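You operate a simulated robot arm through the tools that you are given. There is no shell and no other tool.

Carry out the task below with a simulated robot arm. There is one attempt and no reset: what you move stays moved.

JOB
Put things in order on the top of the loading table. At the end: the short grey housing (marked "RIGHT") stands where the grey cup stood; the white grey-striped block from the top of the loading table is on the brown carton (marked "PADS"); the grey cup stands where the green fuse stood; the green fuse from the top of the loading table stands where the white grey-striped block stood; whatever was shut is shut again. Leave all else as you found it, and nothing knocked over.
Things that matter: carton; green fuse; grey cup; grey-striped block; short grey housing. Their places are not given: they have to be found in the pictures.

It is judged by the outcome, as a careful person would: the job done as asked, and still so three seconds after it is handed in. It fails if anything else is knocked over, pushed out of place, dropped, spilled or broken.

ROBOT AND FRAMES
A 6-joint arm with a two-finger parallel gripper, fixed in place. Base frame: the origin is at the foot of the arm, x ahead of it, y to its left, z up; the work surface is at about z = 86. Units: cm, rad, N and s.
With the tool pointing down near the work surface it reaches from about 26 to 68 cm from the base axis. Its first joint turns from -1.152 to 1.152 rad. Payload 2.9 kg.
The tool frame sits at the grasp point between the pads (the TCP): z along the fingers, y along the line on which they close. The tips reach 3 cm beyond it. Largest opening 11 cm; finger width 2, thickness 1; the body of the gripper, 4.8 by 11.2 cm, starts 5.5 cm behind the TCP.
Orientation is that of the tool frame in the base frame, as a unit quaternion [x, y, z, w]. With the fingers straight down and closing along the base's y, the tool's x points along the base's -x, its y along +y and its z along -z.

CONTROLS
- The arm moves only by the tool move_arm. Its argument "increments" is a list of rows, each an object of numbers (a shift or turn left out is 0, a gripper value left out holds the last): "tx", "ty", "tz": the shift along the tool's x, y, z in cm; "rx", "ry", "rz": the turn, a rotation vector about the tool's x, y, z in rad; "hand": the opening, from 0 (shut) to 1 (fully open). In form: [{"tx": .., "ty": .., "tz": .., "rx": .., "ry": .., "rz": .., "hand": ..}, ...]. A call has 1 to 20 rows; each row shifts and turns the commanded pose from where the row before left it, along the tool's axes as they then stand. Each row takes 0.2 s and may step no farther than 5 cm and 0.15 rad from the row before; otherwise, or with a gripper value out of range, the whole call is refused. A pose out of reach is approached as far as the arm can. The call stops where the force on the tool passes 40 N (or 10 N more than at its start, if that is more) or the arm is blocked; 0.2 s more then pass. Each finger travels about 10.8 cm/s and halts on what it meets, pressing with about 41 N; the grip force reading is that of the motor and also rises with nothing between the fingers. The clock runs only during rows and for 0.2 s after the last one: add rows that do not move to give the fingers time. The reply holds the time, the measured pose of the TCP, the force on the tool along the base axes, the opening and the grip force, in the units named above and with some noise, with the torque about the TCP (base axes, N m) and any sound that the robot's microphone picked up, and new pictures: "show" is both (left out), scene, wrist or none.
- Cameras (640 x 400 px; columns grow to the right, rows downward): "scene" is fixed at [8.35, 44.15, 138.87]; the picture's right is [-0.71, -0.71, 0.00], its down [-0.42, 0.42, -0.81] and it looks along [0.57, -0.57, -0.59] (base axes); focal length 261 px, centre (320, 200). "wrist" rides on the gripper at [7.2, 1.7, -10.3] in the tool frame; the picture's right is [-0.23, 0.97, 0.00], its down [-0.76, -0.18, -0.62] and it looks along [-0.61, -0.14, 0.78] (tool axes); focal length 222 px, centre (320, 200).
- probe_pixels(camera, pixels): for up to 12 pixels [column, row] of the newest picture of that camera ("zoom" is the newest enlarged one), the place [x, y, z] in the base frame of the surface seen there, good to about 0.2 cm, but the place of the scene camera against the robot may be out by one fixed shift of up to 1.2 cm in any direction. The clock stands still meanwhile.
- inspect(camera, box): a new picture of the part [left, top, right, bottom] of that camera's present view, enlarged. The clock stands still meanwhile.
- finish_job(): hands the job in; it is judged then, once.

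Leave the gripper open and the arm clear of the work at the hand-in unless told otherwise.

The tools are called as name(argument=value, ...) on one line, values as JSON. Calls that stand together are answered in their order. move_arm: Moves the arm, as the interface text tells. Its arguments: {"type":"object","properties":{"increments":{"type":"array"},"show":{"type":"string","enum":["both","scene","wrist","none"]}},"required":["increments"]} The other tools are called the same way: probe_pixels (camera, pixels) gives the place of the surface under pixels of a picture; inspect (camera, box) takes an enlarged picture of a part of a camera's view; finish_job () hands the job in.

At the start:

```text
t: 0.0
ee_pos: [38.55, -2.92, 123.21]
orientation: [0.0, 1.0, 0.001, 0.0]
wrist_force: [0.5, 0.1, -1.0]
wrist_torque: [-0.01, 0.03, -0.01]
grip_width: 10.99
grip_force: 0.1
```

scene: 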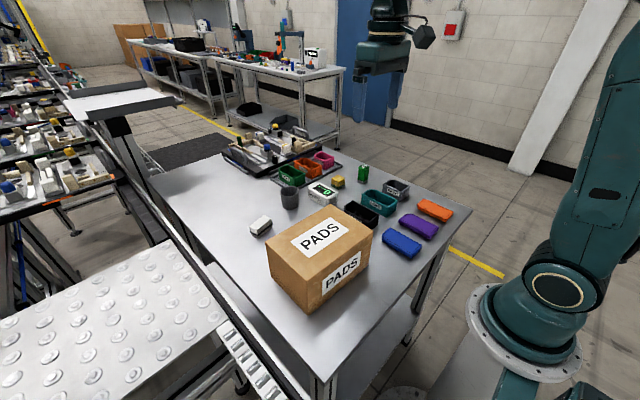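
wrist: 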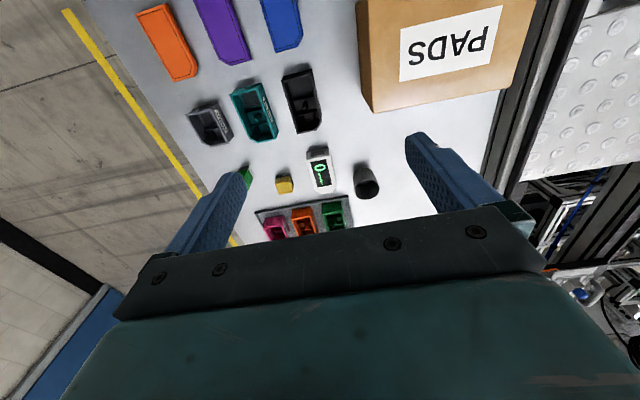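

I'll begin by enlarging the tabletop in both views, to pick out the cup, fuse, striped block, housings and carton.

inspect(camera="scene", box=[230, 130, 470, 280])

inspect(camera="wrist", box=[130, 0, 450, 240])

```text
2.67 times, centred on (350, 205) of scene
```

zoom: 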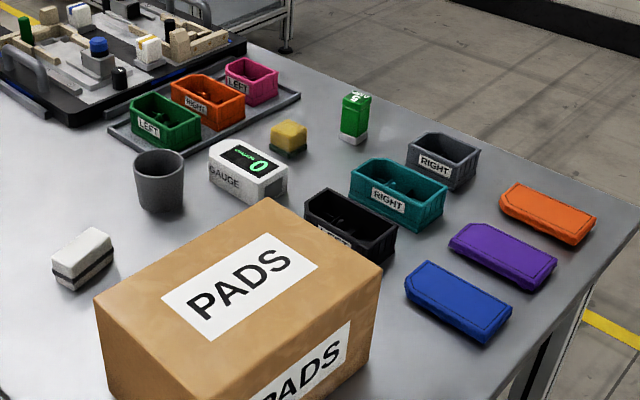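

```text
1.67 times, centred on (290, 120) of wrist
```

zoom: 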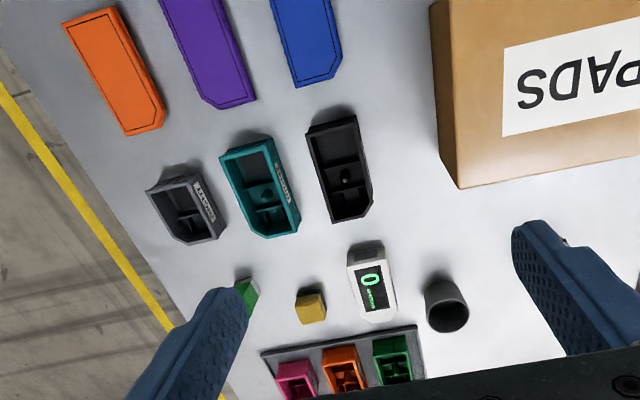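

The scene zoom shows the block at about (261,226), the cup at (290,190), the fuse at (363,173), the short grey housing at (396,188) and the carton top near (320,235). I'll probe these in the scene camera for rough places. I'll also probe shared points in the wrist camera to find the scene camera's offset.

probe_pixels(camera="scene", pixels=[[260, 220], [262, 228], [289, 190], [290, 204], [363, 166], [363, 176], [396, 182], [393, 192], [320, 235], [316, 204], [372, 234], [267, 244]])

probe_pixels(camera="wrist", pixels=[[366, 190], [360, 170], [208, 122], [320, 180], [284, 184], [450, 45], [362, 110], [374, 112], [250, 172], [301, 100], [252, 112], [400, 130]])

```text
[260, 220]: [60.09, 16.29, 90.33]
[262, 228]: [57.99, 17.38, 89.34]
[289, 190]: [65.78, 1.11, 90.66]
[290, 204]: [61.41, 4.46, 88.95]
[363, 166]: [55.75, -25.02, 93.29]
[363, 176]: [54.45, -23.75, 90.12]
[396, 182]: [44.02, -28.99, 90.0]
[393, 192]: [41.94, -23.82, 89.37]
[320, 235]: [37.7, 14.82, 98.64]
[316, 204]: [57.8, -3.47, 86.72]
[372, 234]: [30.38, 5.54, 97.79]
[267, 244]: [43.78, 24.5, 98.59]
```

```text
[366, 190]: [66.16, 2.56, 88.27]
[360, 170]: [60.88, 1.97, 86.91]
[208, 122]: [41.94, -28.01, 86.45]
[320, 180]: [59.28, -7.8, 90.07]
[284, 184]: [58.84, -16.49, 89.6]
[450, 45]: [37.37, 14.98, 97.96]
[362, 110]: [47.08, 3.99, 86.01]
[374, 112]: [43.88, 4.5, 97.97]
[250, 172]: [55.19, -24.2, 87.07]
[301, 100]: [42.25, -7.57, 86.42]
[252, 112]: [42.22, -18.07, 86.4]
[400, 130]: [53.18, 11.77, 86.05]
```

The rough places are: block about (59,17), cup about (64,2.5), fuse about (55,-24.5), housing about (43,-27), carton top at z≈98. The scene camera reads about 0.6 cm high in z. Next I'll back off and shift left (+y) so the wrist camera sees the block, carton and cup clearly.

move_arm(increments=[{"tx": 1.5, "ty": 3.6}, {"tx": 1.5, "ty": 3.6}, {"tx": 1.5, "ty": 3.6}, {"tx": 1.5, "ty": 3.6}, {"tx": 1.5, "ty": 3.6}, {}], show="both")

```text
t: 1.4
ee_pos: [31.13, 15.22, 123.32]
orientation: [0.0, 1.0, 0.001, 0.0]
wrist_force: [-0.2, -0.4, 0.1]
wrist_torque: [-0.02, 0.02, -0.02]
grip_width: 10.99
grip_force: 0.1
```

scene: 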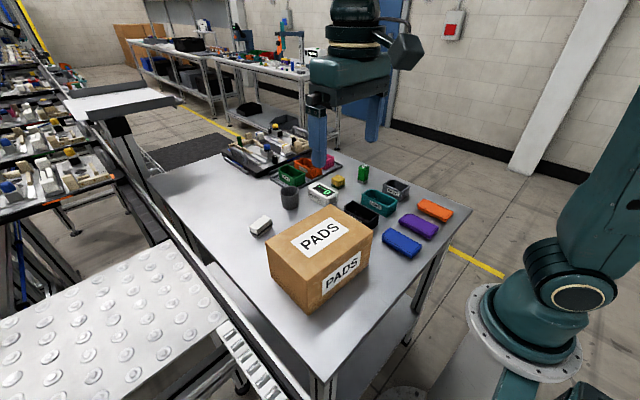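
wrist: 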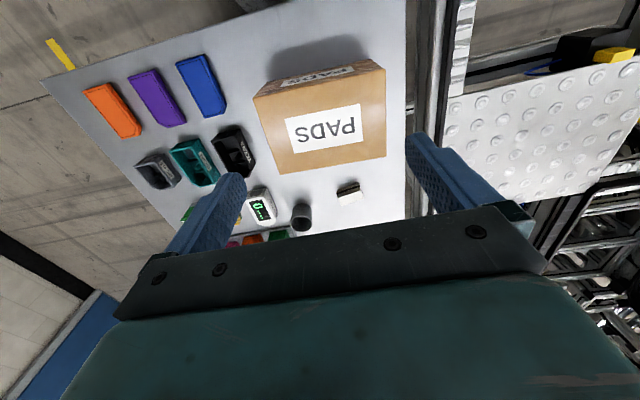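

The block shows at about (350,190) in the wrist view, with its striped side facing the far side. I'll enlarge that area.

inspect(camera="wrist", box=[240, 60, 400, 240])

```text
2.22 times, centred on (320, 150) of wrist
```

zoom: 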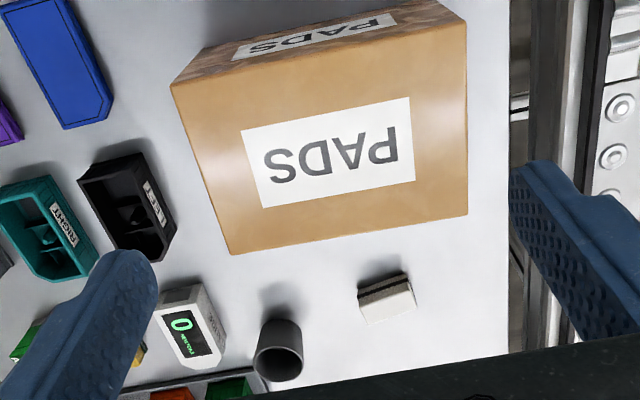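

In the zoom the block's top face spans about (362,300)–(409,283)–(416,308)–(368,325). I'll probe its corners and the carton top's corners.

probe_pixels(camera="zoom", pixels=[[363, 302], [407, 286], [414, 306], [369, 323], [388, 304], [380, 287], [360, 289], [402, 274], [174, 86], [230, 253], [465, 213], [464, 28]])

probe_pixels(camera="zoom", pixels=[[258, 350], [278, 360], [301, 350], [280, 348], [280, 381], [264, 321], [280, 318], [297, 322], [260, 335], [300, 335], [283, 335], [350, 345]])

```text
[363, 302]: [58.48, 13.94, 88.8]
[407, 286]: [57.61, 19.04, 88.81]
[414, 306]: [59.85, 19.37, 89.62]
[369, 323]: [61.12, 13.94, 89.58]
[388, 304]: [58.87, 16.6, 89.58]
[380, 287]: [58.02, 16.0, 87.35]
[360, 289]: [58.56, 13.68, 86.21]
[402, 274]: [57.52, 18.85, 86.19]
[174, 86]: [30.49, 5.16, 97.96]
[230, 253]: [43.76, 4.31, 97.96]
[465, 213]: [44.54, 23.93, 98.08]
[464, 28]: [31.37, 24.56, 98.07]
```

```text
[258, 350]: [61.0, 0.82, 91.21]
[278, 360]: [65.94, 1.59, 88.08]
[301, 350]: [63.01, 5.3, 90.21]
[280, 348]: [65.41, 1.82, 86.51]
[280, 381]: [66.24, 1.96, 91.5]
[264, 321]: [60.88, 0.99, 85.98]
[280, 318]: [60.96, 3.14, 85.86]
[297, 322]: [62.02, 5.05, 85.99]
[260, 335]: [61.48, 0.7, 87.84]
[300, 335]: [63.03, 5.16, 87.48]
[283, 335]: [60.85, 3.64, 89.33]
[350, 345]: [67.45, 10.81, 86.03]
```

The block's top is at z≈89.6, centred near (59.3,16.5), with its long side roughly along y and tilted about 0.2 rad. The cup is centred near (63.5,3). The carton top spans x 30.5–44.5 and y 4.5–24.5 at z≈98. I'll go lower for a close view of the block, keeping the tips above the carton top.

move_arm(increments=[{"tx": -2.71, "ty": 0.68, "tz": 2.88}, {"tx": -2.71, "ty": 0.68, "tz": 2.88}, {"tx": -2.71, "ty": 0.68, "tz": 2.88}, {"tx": -2.71, "ty": 0.68, "tz": 2.88}, {"tx": -2.71, "ty": 0.68, "tz": 2.88}, {"tx": -2.71, "ty": 0.68, "tz": 2.88}, {}], show="both")

```text
t: 3.0
ee_pos: [47.46, 19.1, 105.7]
orientation: [0.0, 1.0, 0.0, -0.001]
wrist_force: [0.0, -0.8, 0.0]
wrist_torque: [-0.02, 0.0, 0.0]
grip_width: 11.01
grip_force: 0.2
```

scene: 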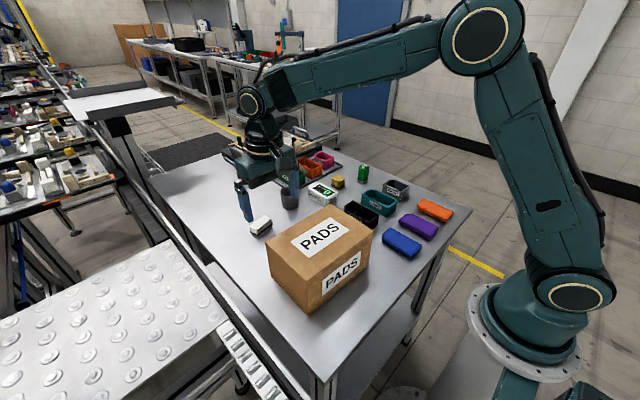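
wrist: 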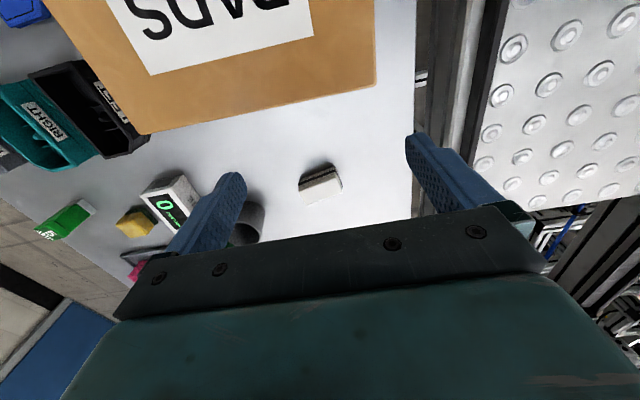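

Now the block is in clear view at (322,185). I'll enlarge it.

inspect(camera="wrist", box=[280, 145, 376, 220])

```text
5.33 times, centred on (328, 182) of wrist
```

zoom: 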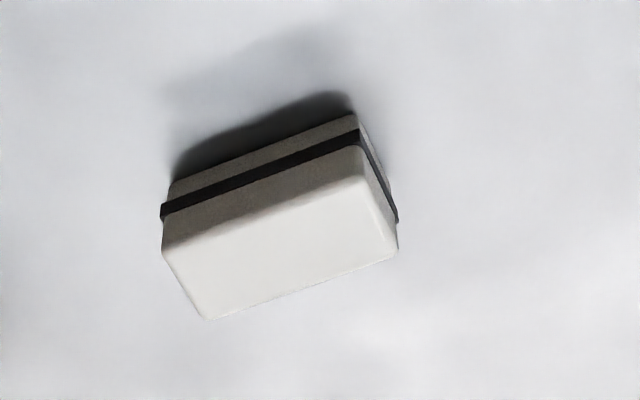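

The block lies flat with a dark band round its sides. Its top corners are near (165,250), (360,180), (397,252) and (206,318) in the zoom. I'll probe them along with the base corners.

probe_pixels(camera="zoom", pixels=[[170, 252], [358, 184], [393, 250], [207, 316], [280, 250], [175, 186], [352, 118], [300, 120], [165, 210], [358, 136], [395, 215], [500, 300]])

```text
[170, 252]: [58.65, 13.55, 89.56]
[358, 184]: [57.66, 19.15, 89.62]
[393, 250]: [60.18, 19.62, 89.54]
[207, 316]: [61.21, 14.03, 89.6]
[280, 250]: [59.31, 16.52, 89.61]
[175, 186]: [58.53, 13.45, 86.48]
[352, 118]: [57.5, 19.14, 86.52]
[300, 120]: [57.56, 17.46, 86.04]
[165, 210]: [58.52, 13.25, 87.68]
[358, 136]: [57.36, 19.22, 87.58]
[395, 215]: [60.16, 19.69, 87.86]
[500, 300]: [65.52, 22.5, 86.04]
```

The block's centre is (59.43,16.59), its size is 5.7 x 2.65 x 3.55, and its long axis is turned about 0.175 rad from y. I'll grip it by its ends. First I'll go above it, turn the tool to match, and check.

move_arm(increments=[{"tx": -2.99, "ty": -0.63, "tz": 1.5}, {"tx": -2.99, "ty": -0.63, "tz": 1.5}, {"tx": -2.99, "ty": -0.63, "tz": 1.5}, {"tx": -3.0, "ty": -0.62, "tz": 1.5}, {"rz": -0.0875, "tz": 1.5}, {"rz": -0.0875, "tz": 1.5}, {}], show="both")

```text
t: 4.6
ee_pos: [59.12, 16.6, 96.8]
orientation: [-0.088, 0.996, 0.0, 0.0]
wrist_force: [0.1, 0.5, 0.1]
wrist_torque: [0.01, 0.0, 0.04]
grip_width: 11.0
grip_force: 0.0
```

scene: 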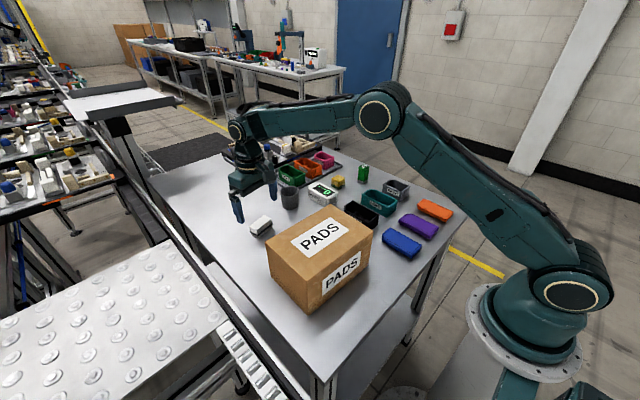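
wrist: 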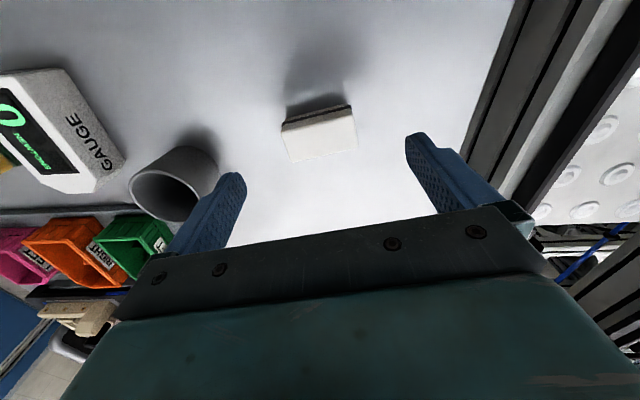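

The tool is now above the block and turned. I'll probe the block again from this pose to confirm alignment, and look into the cup.

inspect(camera="wrist", box=[100, 80, 420, 280])

probe_pixels(camera="wrist", pixels=[[284, 133], [351, 118], [356, 147], [292, 161], [320, 140], [172, 172], [150, 190], [200, 175], [135, 178], [165, 215], [217, 170], [180, 150]])

```text
2.00 times, centred on (260, 180) of wrist
```

zoom: 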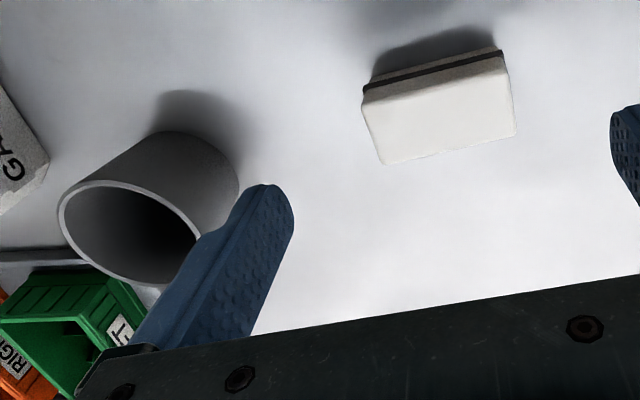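

```text
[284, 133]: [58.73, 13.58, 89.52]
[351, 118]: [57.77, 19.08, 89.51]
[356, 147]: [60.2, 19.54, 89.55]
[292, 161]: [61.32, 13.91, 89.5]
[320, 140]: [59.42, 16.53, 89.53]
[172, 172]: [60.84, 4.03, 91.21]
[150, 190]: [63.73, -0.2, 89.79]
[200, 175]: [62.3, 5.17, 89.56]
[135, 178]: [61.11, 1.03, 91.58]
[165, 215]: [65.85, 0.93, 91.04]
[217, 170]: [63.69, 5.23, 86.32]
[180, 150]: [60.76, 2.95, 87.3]
```

The block's centre is confirmed at (59.47,16.55). The measured tool x is 0.3 cm short, so I'll correct that and go down to about z 89.5, which puts the tips 0.4 above the table.

move_arm(increments=[{"tx": -0.3, "ty": -0.06, "tz": 2.5}, {"tz": 2.5}, {"tz": 1.5}, {"tz": 0.8}, {}], show="wrist")

```text
t: 5.8
ee_pos: [59.58, 16.64, 89.47]
orientation: [-0.088, 0.996, -0.001, 0.001]
wrist_force: [-0.2, -0.6, -0.3]
wrist_torque: [0.01, 0.02, -0.03]
grip_width: 11.0
grip_force: 0.2
```

wrist: 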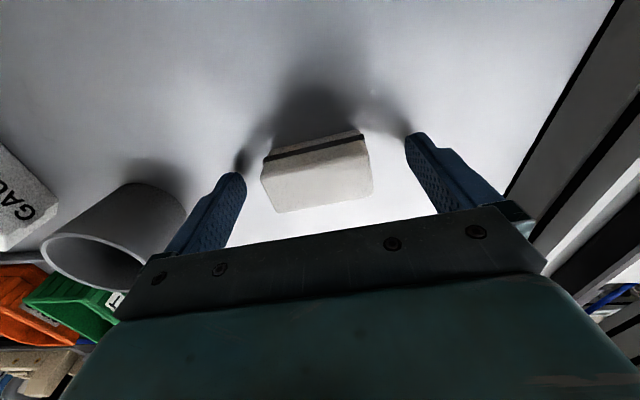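

The block sits between the fingers, and the tool is at (59.58,16.64,89.47). Now I'll close on its ends.

move_arm(increments=[{"hand": 0.4}, {"hand": 0.4}, {"hand": 0.4}, {}], show="wrist")

```text
t: 6.8
ee_pos: [59.47, 16.73, 89.58]
orientation: [-0.087, 0.996, 0.0, 0.0]
wrist_force: [0.0, 0.5, 0.5]
wrist_torque: [0.01, 0.0, 0.04]
grip_width: 6.15
grip_force: 41.2
```

wrist: 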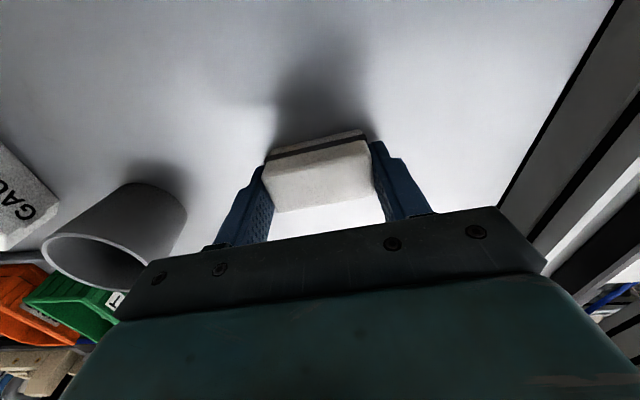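

It is held at 6.15 cm wide and 41 N. I'll lift straight up to about z 107.

move_arm(increments=[{"tz": -1.0}, {"tz": -3.0}, {"tz": -4.5}, {"tz": -4.5}, {"tz": -4.5}, {}], show="both")

```text
t: 8.2
ee_pos: [59.62, 16.17, 107.06]
orientation: [-0.087, 0.996, 0.0, 0.0]
wrist_force: [-0.1, 0.0, -0.9]
wrist_torque: [-0.03, -0.01, 0.02]
grip_width: 6.12
grip_force: 41.2
```

scene: 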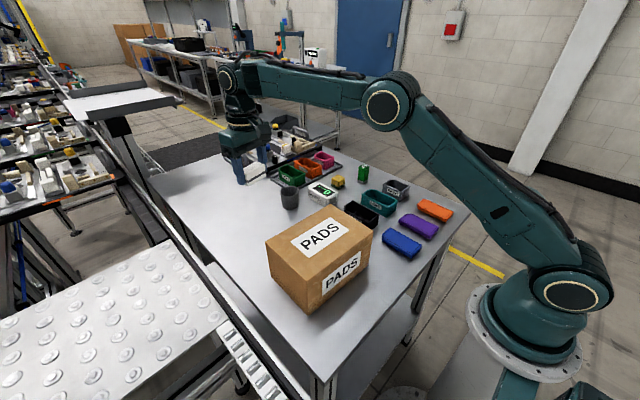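
wrist: 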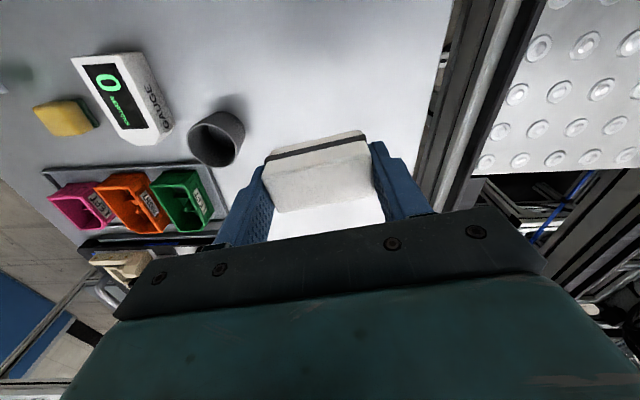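

The block is lifted and held level. Next I'll move back over the carton's centre, about (37.5,14.5).

move_arm(increments=[{"tx": 3.67, "ty": 0.31}, {"tx": 3.67, "ty": 0.31}, {"tx": 3.67, "ty": 0.31}, {"tx": 3.67, "ty": 0.31}, {"tx": 3.67, "ty": 0.31}, {"tx": 3.67, "ty": 0.31}, {}], show="both")

```text
t: 9.8
ee_pos: [37.67, 14.26, 107.02]
orientation: [-0.088, 0.996, 0.0, 0.0]
wrist_force: [-0.6, -0.4, -0.1]
wrist_torque: [-0.04, 0.0, 0.01]
grip_width: 6.12
grip_force: 41.0
```

scene: 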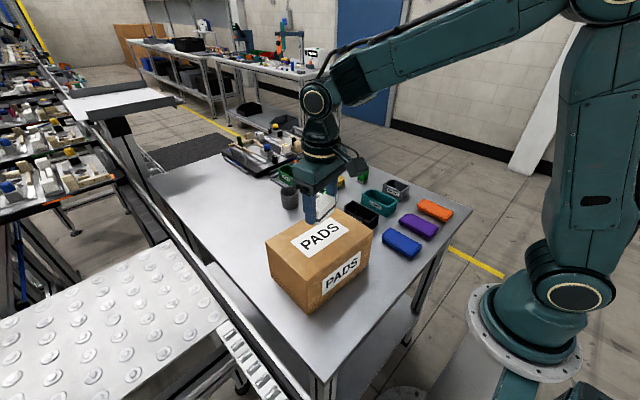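
wrist: 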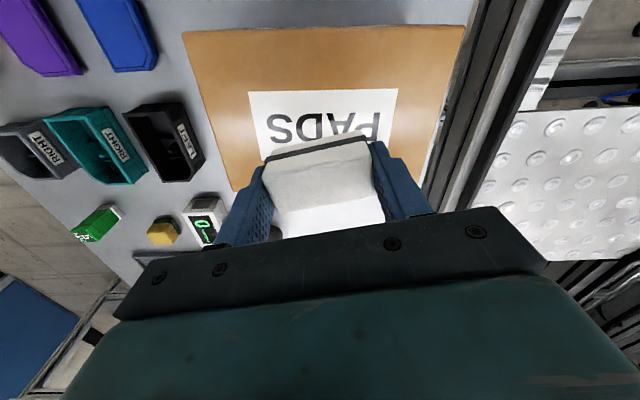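

The block is over the carton, with about 5.5 cm to go. I'll lower it gently to just above contact.

move_arm(increments=[{"tz": 2.5}, {"tz": 1.5}, {"tz": 0.8}, {"tz": 0.4}, {}], show="wrist")

```text
t: 11.0
ee_pos: [37.64, 14.46, 101.85]
orientation: [-0.087, 0.996, 0.0, 0.0]
wrist_force: [1.0, -0.4, -1.3]
wrist_torque: [-0.01, 0.03, -0.01]
grip_width: 6.13
grip_force: 41.2
```

wrist: 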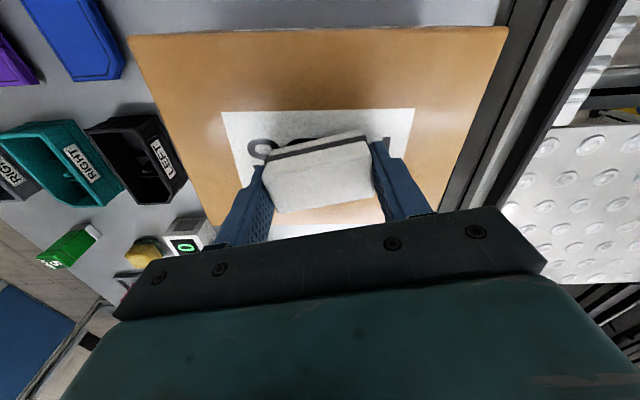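

Tool z is 101.85 and contact is expected near 101.5. I'll creep down in 0.1 cm steps and watch the force.

move_arm(increments=[{"tz": 0.1}, {"tz": 0.1}, {"tz": 0.1}, {}], show="none")

```text
t: 12.0
ee_pos: [37.72, 14.81, 101.52]
orientation: [-0.087, 0.996, 0.0, 0.0]
wrist_force: [-0.1, -0.6, -0.5]
wrist_torque: [0.01, -0.01, -0.04]
grip_width: 6.11
grip_force: 40.8
```

There's no clear contact yet, so I'll take two more small steps.

move_arm(increments=[{"tz": 0.1}, {}], show="none")

inspect(camera="scene", box=[260, 160, 380, 250])

```text
t: 12.6
ee_pos: [37.61, 14.5, 101.57]
orientation: [-0.088, 0.996, 0.0, 0.0]
wrist_force: [-0.5, -0.6, -0.4]
wrist_torque: [-0.01, -0.03, -0.01]
grip_width: 6.16
grip_force: 40.5
```

```text
4.44 times, centred on (320, 205) of scene
```

zoom: 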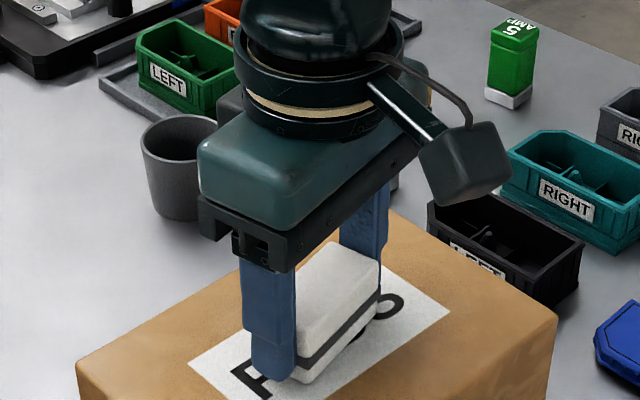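

It looks almost in contact. I'll take one more pair of small steps and read the force.

move_arm(increments=[{"tz": 0.08}, {"tz": 0.08}, {}], show="none")

```text
t: 13.4
ee_pos: [37.58, 14.64, 101.45]
orientation: [-0.087, 0.996, 0.0, 0.001]
wrist_force: [-1.8, -5.4, 31.6]
wrist_torque: [-0.18, 0.13, 0.15]
grip_width: 6.17
grip_force: 41.3
```

That's contact: 31.6 N upward at z 101.45. I'll ease up 0.1 and open.

move_arm(increments=[{"tz": -0.1}, {"hand": 0.65}, {"hand": 0.75}, {"hand": 0.85}, {}], show="wrist")

```text
t: 14.6
ee_pos: [37.6, 14.78, 101.44]
orientation: [-0.087, 0.996, 0.0, 0.0]
wrist_force: [-0.4, 0.5, 0.5]
wrist_torque: [-0.02, 0.0, -0.01]
grip_width: 9.34
grip_force: 0.0
```

wrist: 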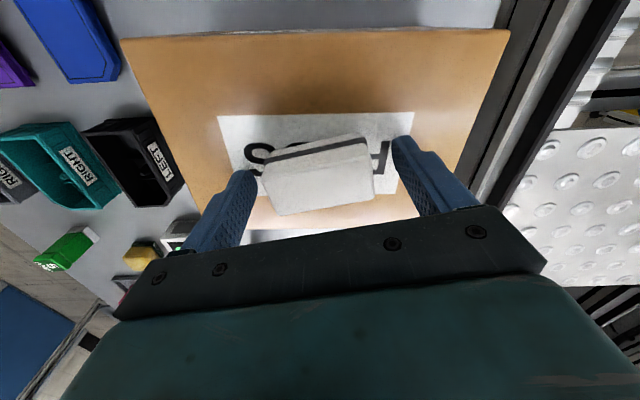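

The block stands on the carton. I'll lift straight up and turn the tool back square.

move_arm(increments=[{"tz": -1.5}, {"tz": -3.0}, {"tz": -4.0}, {"tz": -3.0, "rz": 0.0875, "hand": 1.0}, {"rz": 0.0875}, {}], show="both")

```text
t: 16.0
ee_pos: [37.58, 14.67, 112.71]
orientation: [0.0, 1.0, 0.0, 0.0]
wrist_force: [0.1, 0.3, -0.4]
wrist_torque: [0.02, 0.04, -0.02]
grip_width: 11.0
grip_force: 0.0
```

scene: 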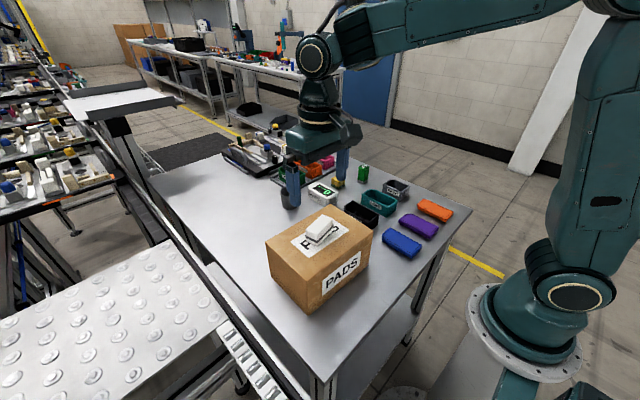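
wrist: 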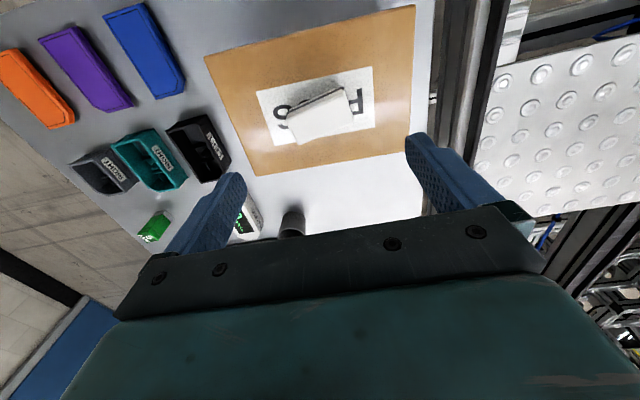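

The block rests flat on the carton. Next I'll cross to the right (-y) for a close view of the fuse and the short grey housing.

move_arm(increments=[{"tx": -0.45, "ty": -4.0, "tz": 0.5}, {"tx": -0.45, "ty": -4.0, "tz": 0.5}, {"tx": -0.45, "ty": -4.0, "tz": 0.5}, {"tx": -0.45, "ty": -4.0, "tz": 0.5}, {"tx": -0.45, "ty": -4.0, "tz": 0.5}, {"tx": -0.45, "ty": -4.0, "tz": 0.5}, {"tx": -0.45, "ty": -4.0, "tz": 0.5}, {"tx": -0.45, "ty": -4.0, "tz": 0.5}, {"tx": -0.45, "ty": -4.0, "tz": 0.5}, {}], show="both")

```text
t: 18.2
ee_pos: [41.33, -21.34, 108.57]
orientation: [0.0, 1.0, 0.001, 0.0]
wrist_force: [0.1, 0.6, -0.1]
wrist_torque: [-0.02, -0.04, -0.03]
grip_width: 11.0
grip_force: 0.0
```

scene: 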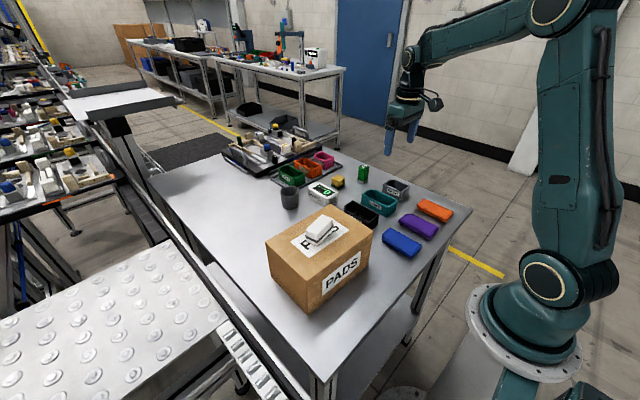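
wrist: 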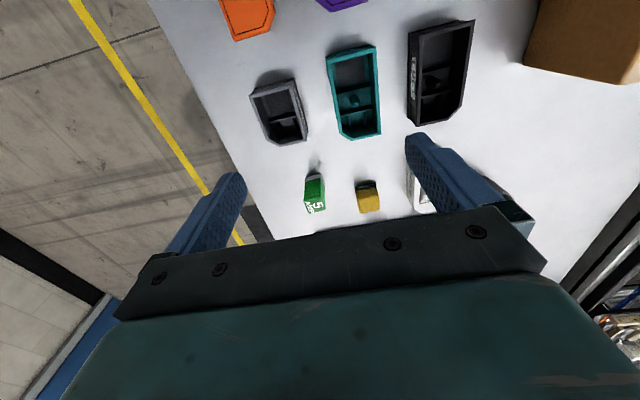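

The fuse is at (315,192) and the short grey housing at (280,110). I'll enlarge both.

inspect(camera="wrist", box=[285, 150, 365, 220])

```text
5.71 times, centred on (325, 185) of wrist
```

zoom: 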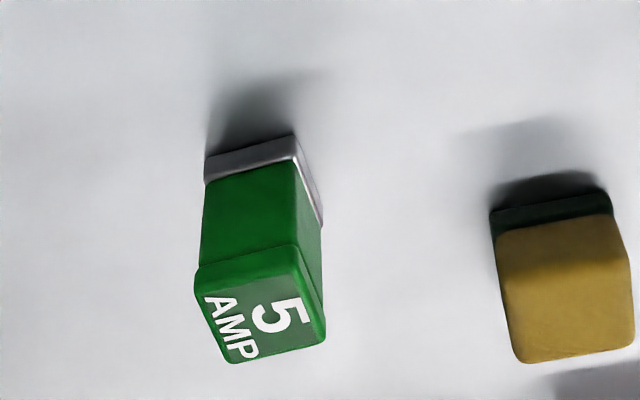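

The fuse top, marked "5 AMP", has zoom corners at about (197,288), (298,250), (324,328) and (230,361). I'll probe those, the base corners and the yellow piece beside it.

probe_pixels(camera="zoom", pixels=[[202, 285], [295, 255], [321, 326], [232, 357], [262, 305], [209, 163], [293, 140], [320, 205], [208, 182], [294, 162], [500, 240], [495, 205]])

probe_pixels(camera="wrist", pixels=[[250, 90], [297, 80], [307, 137], [282, 145], [270, 140], [275, 105], [315, 160], [330, 215], [365, 178], [420, 200], [413, 170], [300, 225]])

```text
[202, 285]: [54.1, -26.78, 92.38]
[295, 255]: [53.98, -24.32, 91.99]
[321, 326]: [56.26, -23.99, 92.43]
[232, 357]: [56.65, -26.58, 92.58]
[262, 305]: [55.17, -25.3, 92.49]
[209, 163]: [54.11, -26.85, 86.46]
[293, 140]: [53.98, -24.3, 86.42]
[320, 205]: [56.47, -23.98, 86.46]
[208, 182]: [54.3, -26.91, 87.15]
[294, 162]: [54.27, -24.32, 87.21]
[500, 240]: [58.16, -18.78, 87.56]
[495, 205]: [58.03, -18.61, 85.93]
```

```text
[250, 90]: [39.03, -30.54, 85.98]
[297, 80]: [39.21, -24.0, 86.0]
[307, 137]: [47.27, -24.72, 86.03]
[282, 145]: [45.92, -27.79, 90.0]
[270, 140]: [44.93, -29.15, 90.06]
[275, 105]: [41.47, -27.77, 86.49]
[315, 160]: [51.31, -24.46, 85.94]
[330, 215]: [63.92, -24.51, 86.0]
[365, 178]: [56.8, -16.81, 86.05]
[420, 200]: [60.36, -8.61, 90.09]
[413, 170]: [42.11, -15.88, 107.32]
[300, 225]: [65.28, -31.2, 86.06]
```

The fuse's centre is (55.28,-25.42), about 2.5 cm square, with its top at z 92.5, turned about 0.1 rad. The yellow piece starts at y≈-18.8, so I'll use a narrower opening of about 6.6 cm. I'll go above the fuse with the tips well clear of its top.

move_arm(increments=[{"tx": -2.79, "ty": -0.82, "tz": 1.8, "hand": 0.6}, {"tx": -2.79, "ty": -0.82, "tz": 1.8}, {"tx": -2.79, "ty": -0.82, "tz": 1.8}, {"tx": -2.79, "ty": -0.82, "tz": 1.8}, {"tx": -2.79, "ty": -0.82, "tz": 1.8}, {"rz": -0.1}, {}], show="both")

```text
t: 19.8
ee_pos: [55.65, -25.75, 99.57]
orientation: [-0.052, 0.999, 0.0, 0.0]
wrist_force: [0.6, 0.0, 0.1]
wrist_torque: [-0.02, -0.01, 0.03]
grip_width: 6.6
grip_force: 0.0
```

scene: 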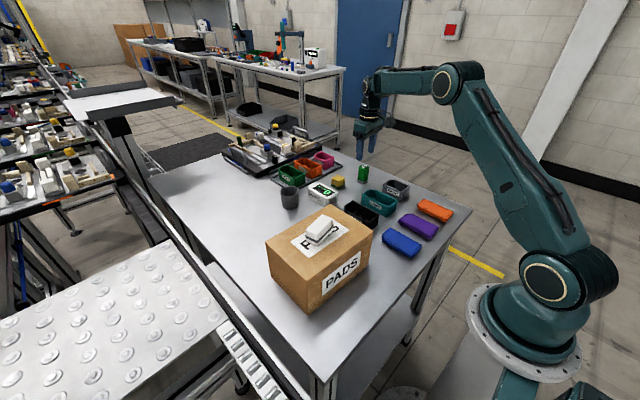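
wrist: 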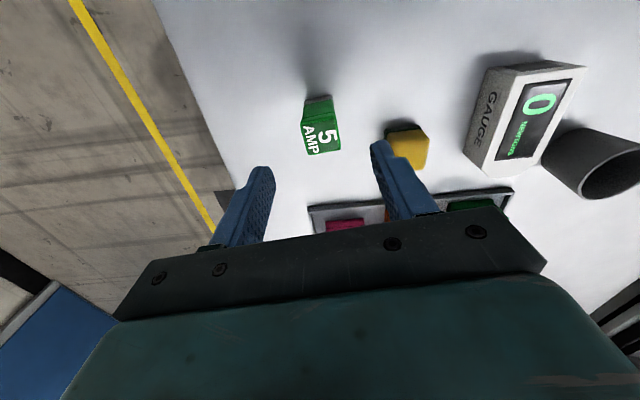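

The fuse is ahead at (320,130). I'll enlarge it to check orientation and position once more.

inspect(camera="wrist", box=[280, 80, 376, 170])

```text
4.44 times, centred on (328, 125) of wrist
```

zoom: 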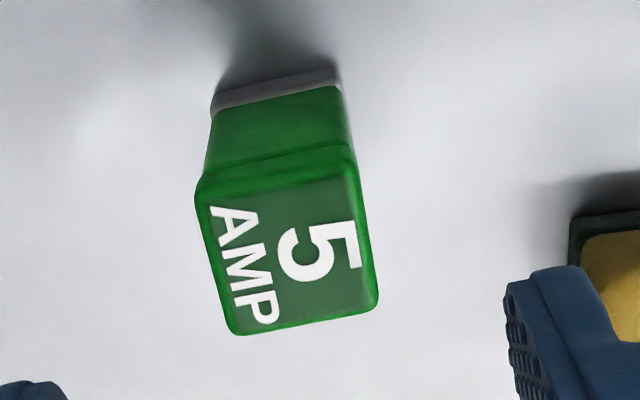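

probe_pixels(camera="zoom", pixels=[[202, 188], [350, 152], [374, 300], [235, 328], [290, 240], [215, 105], [335, 78], [340, 92], [270, 130], [575, 235]])

```text
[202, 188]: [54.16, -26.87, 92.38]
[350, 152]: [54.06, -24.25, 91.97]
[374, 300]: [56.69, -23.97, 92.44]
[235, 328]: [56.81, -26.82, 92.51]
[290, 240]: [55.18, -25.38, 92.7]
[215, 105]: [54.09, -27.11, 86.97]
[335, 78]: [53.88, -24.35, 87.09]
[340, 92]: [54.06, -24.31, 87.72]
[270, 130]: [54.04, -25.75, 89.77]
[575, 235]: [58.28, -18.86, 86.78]
```

The refined fuse centre is (55.36,-25.45), turned only about 0.05 rad. I'll turn back by 0.05, then read the pose before going down.

move_arm(increments=[{"rz": 0.05}, {}], show="none")

move_arm(increments=[{}], show="none")

move_arm(increments=[{}], show="none")

```text
t: 20.4
ee_pos: [55.7, -25.52, 99.47]
orientation: [-0.025, 1.0, -0.001, 0.0]
wrist_force: [0.7, -0.9, -0.4]
wrist_torque: [-0.02, 0.0, 0.04]
grip_width: 6.6
grip_force: 0.1
```

```text
t: 20.8
ee_pos: [55.64, -25.65, 99.5]
orientation: [-0.025, 1.0, -0.002, 0.0]
wrist_force: [0.4, -0.8, 0.5]
wrist_torque: [-0.03, -0.01, -0.01]
grip_width: 6.6
grip_force: 0.2
```

```text
t: 21.2
ee_pos: [55.67, -25.64, 99.56]
orientation: [-0.026, 1.0, 0.0, -0.001]
wrist_force: [0.4, -0.4, -0.5]
wrist_torque: [0.0, 0.01, 0.01]
grip_width: 6.62
grip_force: 0.0
```

The mean pose is (55.67,-25.62,99.5). I'll shift by -0.3 in x and +0.17 in y, then descend to z 90.

move_arm(increments=[{"tx": 0.3, "ty": 0.17}, {"tz": 3.0}, {"tz": 3.0}, {"tz": 2.0}, {"tz": 1.5}, {}], show="wrist")

```text
t: 22.6
ee_pos: [55.21, -25.53, 90.02]
orientation: [-0.025, 1.0, 0.001, 0.0]
wrist_force: [0.4, 0.2, -0.9]
wrist_torque: [0.01, -0.01, 0.03]
grip_width: 6.62
grip_force: 0.0
```

wrist: 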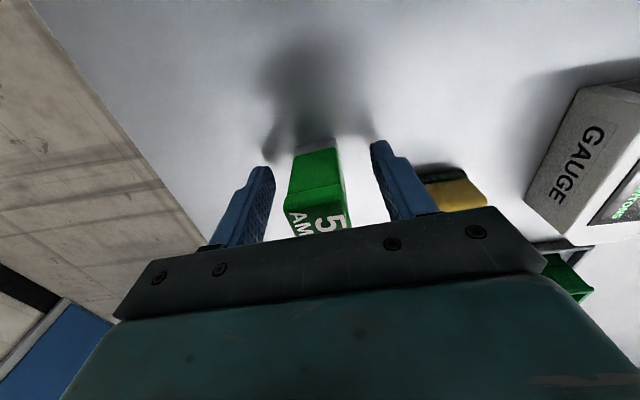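

The fuse stands between the fingers and the yellow piece is clear. I'll close on it.

move_arm(increments=[{"hand": 0.3}, {"hand": 0.15}, {"hand": 0.15}, {}], show="wrist")

```text
t: 23.6
ee_pos: [55.15, -25.47, 90.03]
orientation: [-0.025, 1.0, 0.0, 0.0]
wrist_force: [0.0, 0.0, -0.4]
wrist_torque: [0.01, 0.0, 0.0]
grip_width: 2.94
grip_force: 41.3
```

wrist: 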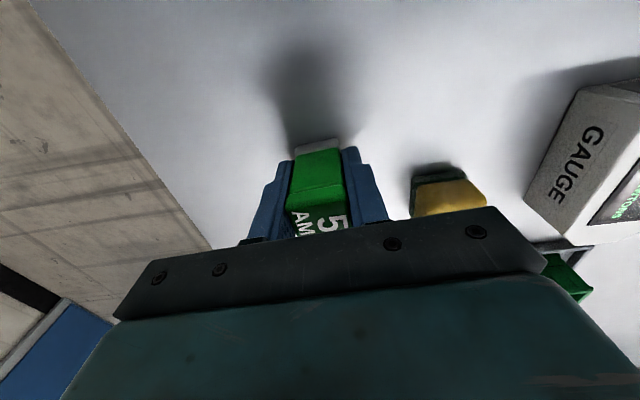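

Held at 2.94 cm, 41 N. I'll lift straight up 12 cm.

move_arm(increments=[{"tz": -1.0}, {"tz": -3.0}, {"tz": -4.0}, {"tz": -4.0}, {}], show="both")

```text
t: 24.8
ee_pos: [55.03, -25.14, 102.0]
orientation: [-0.026, 1.0, 0.0, 0.0]
wrist_force: [-0.4, 0.2, -0.7]
wrist_torque: [-0.03, 0.01, -0.01]
grip_width: 2.93
grip_force: 41.2
```

scene: 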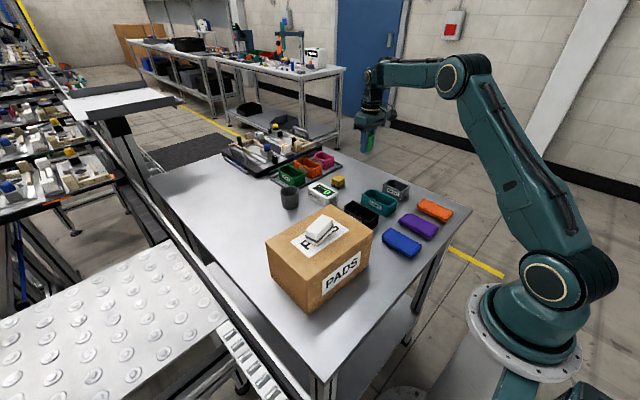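
wrist: 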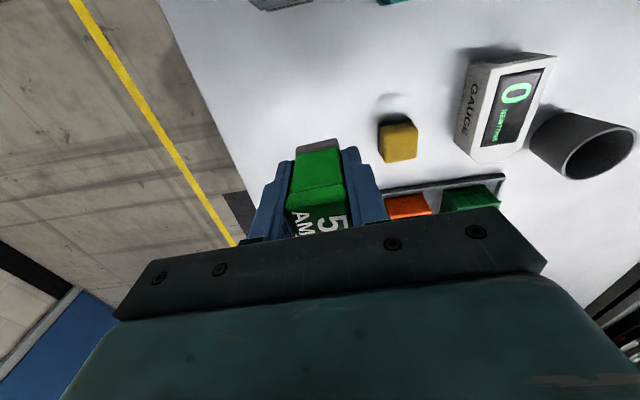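

The fuse is clear. Next I'll carry it at z 102 over to the block's old place at (59.4,16.55), passing above everything on the table.

move_arm(increments=[{"tx": -0.57, "ty": 3.8}, {"tx": -0.57, "ty": 3.8}, {"tx": -0.57, "ty": 3.8}, {"tx": -0.57, "ty": 3.8}, {"tx": -0.57, "ty": 3.8}, {"tx": -0.57, "ty": 3.8}, {"tx": -0.57, "ty": 3.8}, {"tx": -0.57, "ty": 3.8}, {"tx": -0.57, "ty": 3.8}, {"tx": -0.57, "ty": 3.8}, {"tx": -0.57, "ty": 3.7}, {}, {}], show="both")

move_arm(increments=[{}], show="none")

move_arm(increments=[{}], show="none")

```text
t: 27.6
ee_pos: [59.29, 16.63, 102.12]
orientation: [-0.025, 1.0, 0.0, 0.0]
wrist_force: [-0.1, 0.3, -0.1]
wrist_torque: [-0.03, 0.02, -0.02]
grip_width: 2.94
grip_force: 40.8
```

scene: 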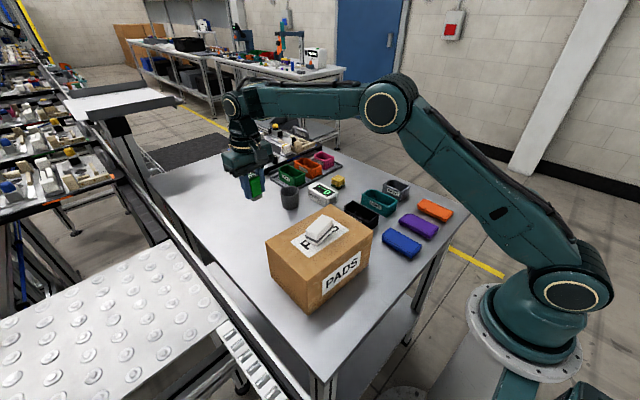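
wrist: 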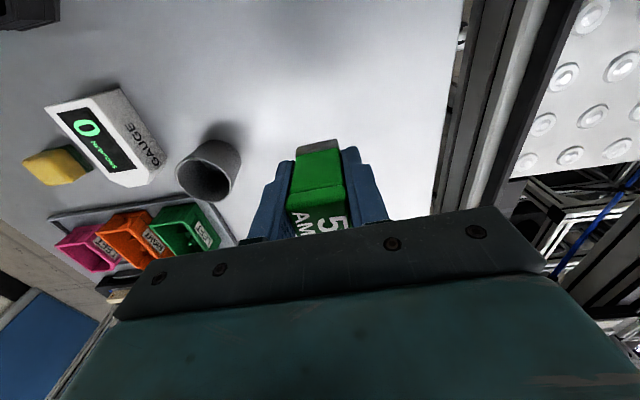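

```text
t: 28.0
ee_pos: [59.36, 16.66, 102.15]
orientation: [-0.025, 1.0, -0.001, 0.001]
wrist_force: [-0.1, 0.3, 0.1]
wrist_torque: [-0.02, -0.01, 0.0]
grip_width: 2.93
grip_force: 41.0
```

```text
t: 28.4
ee_pos: [59.34, 16.52, 102.17]
orientation: [-0.025, 1.0, 0.001, 0.001]
wrist_force: [0.6, 1.4, -0.5]
wrist_torque: [-0.04, -0.03, 0.0]
grip_width: 2.95
grip_force: 40.8
```

The tool is at (59.33,16.6), as wanted. I'll lower the fuse to just above contact, about z 90.4.

move_arm(increments=[{"tz": 3.5}, {"tz": 3.5}, {"tz": 2.5}, {"tz": 1.5}, {"tz": 0.7}, {}], show="wrist")

inspect(camera="scene", box=[215, 140, 335, 240])

```text
t: 29.8
ee_pos: [59.44, 16.57, 90.16]
orientation: [-0.025, 1.0, 0.001, 0.0]
wrist_force: [0.7, -1.2, -0.3]
wrist_torque: [0.03, -0.02, 0.0]
grip_width: 2.93
grip_force: 41.0
```

wrist: 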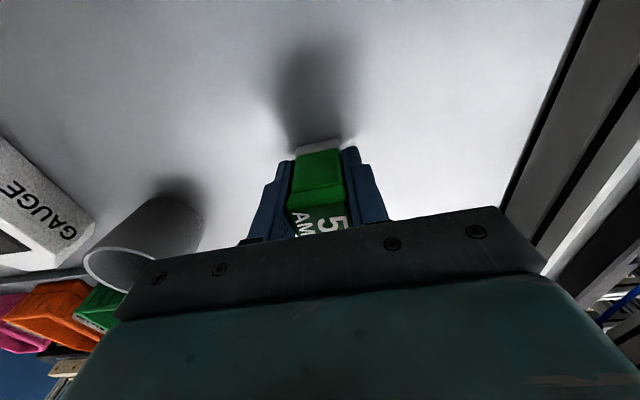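

```text
4.00 times, centred on (275, 190) of scene
```

zoom: 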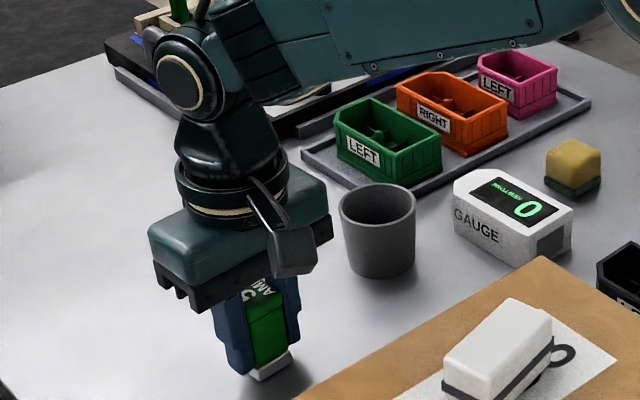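

Almost down. I'll creep in small steps and watch the force.

move_arm(increments=[{"tz": 0.08}, {"tz": 0.06}, {}], show="none")

```text
t: 30.6
ee_pos: [59.39, 16.64, 90.21]
orientation: [-0.026, 1.0, 0.0, 0.0]
wrist_force: [-0.7, -0.1, -1.3]
wrist_torque: [0.01, 0.02, -0.01]
grip_width: 2.94
grip_force: 41.3
```

move_arm(increments=[{"tz": 0.08}, {"tz": 0.05}, {}], show="none")

```text
t: 31.4
ee_pos: [59.58, 16.78, 90.16]
orientation: [-0.025, 1.0, -0.001, 0.0]
wrist_force: [-2.2, -2.3, 5.6]
wrist_torque: [-0.06, 0.06, -0.01]
grip_width: 2.93
grip_force: 40.9
```

There is light contact at 5.6 N. I'll open gently.

move_arm(increments=[{"hand": 0.35}, {"hand": 0.45}, {"hand": 0.6}, {}], show="wrist")

```text
t: 32.4
ee_pos: [59.54, 16.75, 89.98]
orientation: [-0.026, 1.0, -0.001, 0.0]
wrist_force: [-0.1, 0.2, -0.2]
wrist_torque: [0.0, 0.0, 0.01]
grip_width: 6.61
grip_force: 0.1
```

wrist: 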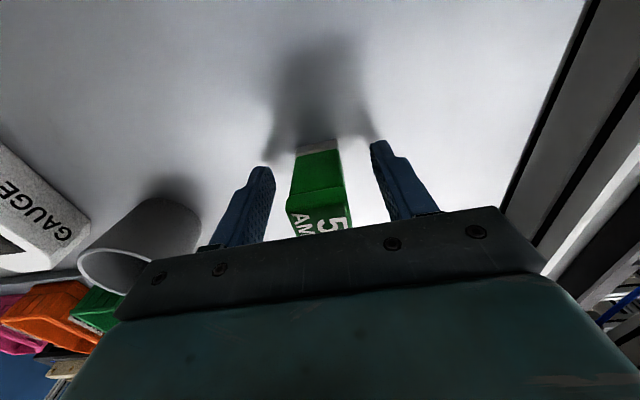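

The fuse stands by itself. I'll lift straight up 13 cm.

move_arm(increments=[{"tz": -1.5}, {"tz": -3.0}, {"tz": -4.0}, {"tz": -4.5}, {}], show="both")

```text
t: 33.6
ee_pos: [59.56, 16.65, 102.96]
orientation: [-0.026, 1.0, 0.001, 0.0]
wrist_force: [-0.7, -0.6, 0.0]
wrist_torque: [0.01, -0.02, 0.01]
grip_width: 6.6
grip_force: 0.0
```

scene: 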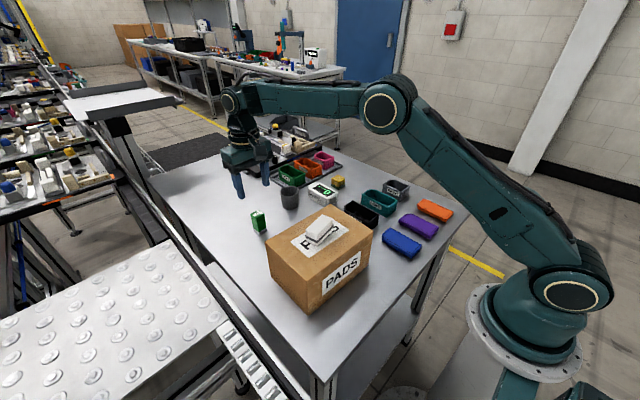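
wrist: 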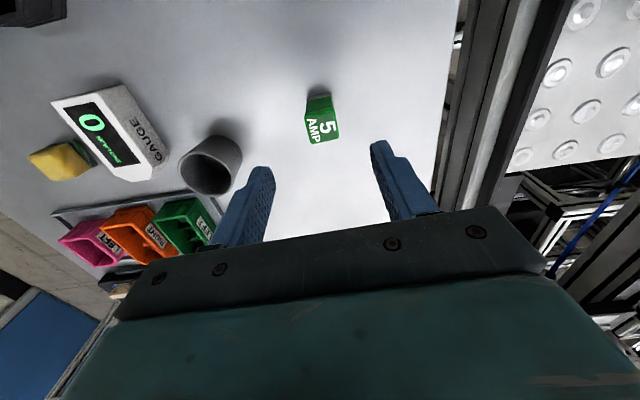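

I'll check where the fuse ended up, and look at the cup from here.

inspect(camera="wrist", box=[150, 70, 358, 200])

```text
3.08 times, centred on (254, 135) of wrist
```

zoom: 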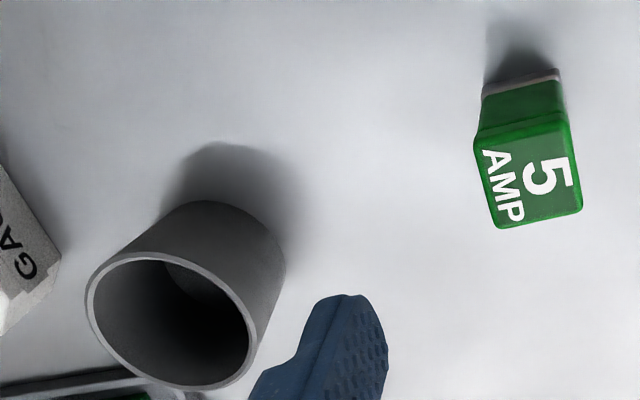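

probe_pixels(camera="zoom", pixels=[[478, 143], [565, 120], [578, 208], [498, 224], [484, 95], [556, 78], [89, 295], [170, 256], [253, 330], [195, 388], [187, 285], [170, 340]])

probe_pixels(camera="zoom", pixels=[[120, 262], [220, 278], [246, 300], [245, 360], [110, 355], [150, 380], [180, 215], [285, 255], [230, 202], [55, 262], [60, 378], [20, 330]])

```text
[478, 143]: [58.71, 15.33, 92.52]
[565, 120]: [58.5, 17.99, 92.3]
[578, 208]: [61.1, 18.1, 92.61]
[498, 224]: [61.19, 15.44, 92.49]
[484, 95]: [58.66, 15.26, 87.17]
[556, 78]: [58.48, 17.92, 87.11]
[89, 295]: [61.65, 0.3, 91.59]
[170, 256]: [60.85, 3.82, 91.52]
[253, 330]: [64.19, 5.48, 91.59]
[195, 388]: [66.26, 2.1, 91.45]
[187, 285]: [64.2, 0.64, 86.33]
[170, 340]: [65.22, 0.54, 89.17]
```

```text
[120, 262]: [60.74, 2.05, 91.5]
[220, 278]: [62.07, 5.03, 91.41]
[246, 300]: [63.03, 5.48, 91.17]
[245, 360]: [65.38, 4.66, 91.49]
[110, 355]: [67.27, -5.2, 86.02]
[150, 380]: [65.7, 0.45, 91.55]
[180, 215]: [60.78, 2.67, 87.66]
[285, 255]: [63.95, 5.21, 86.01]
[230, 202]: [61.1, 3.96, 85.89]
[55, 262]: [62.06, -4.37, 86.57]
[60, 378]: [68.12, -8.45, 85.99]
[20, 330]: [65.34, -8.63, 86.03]
```

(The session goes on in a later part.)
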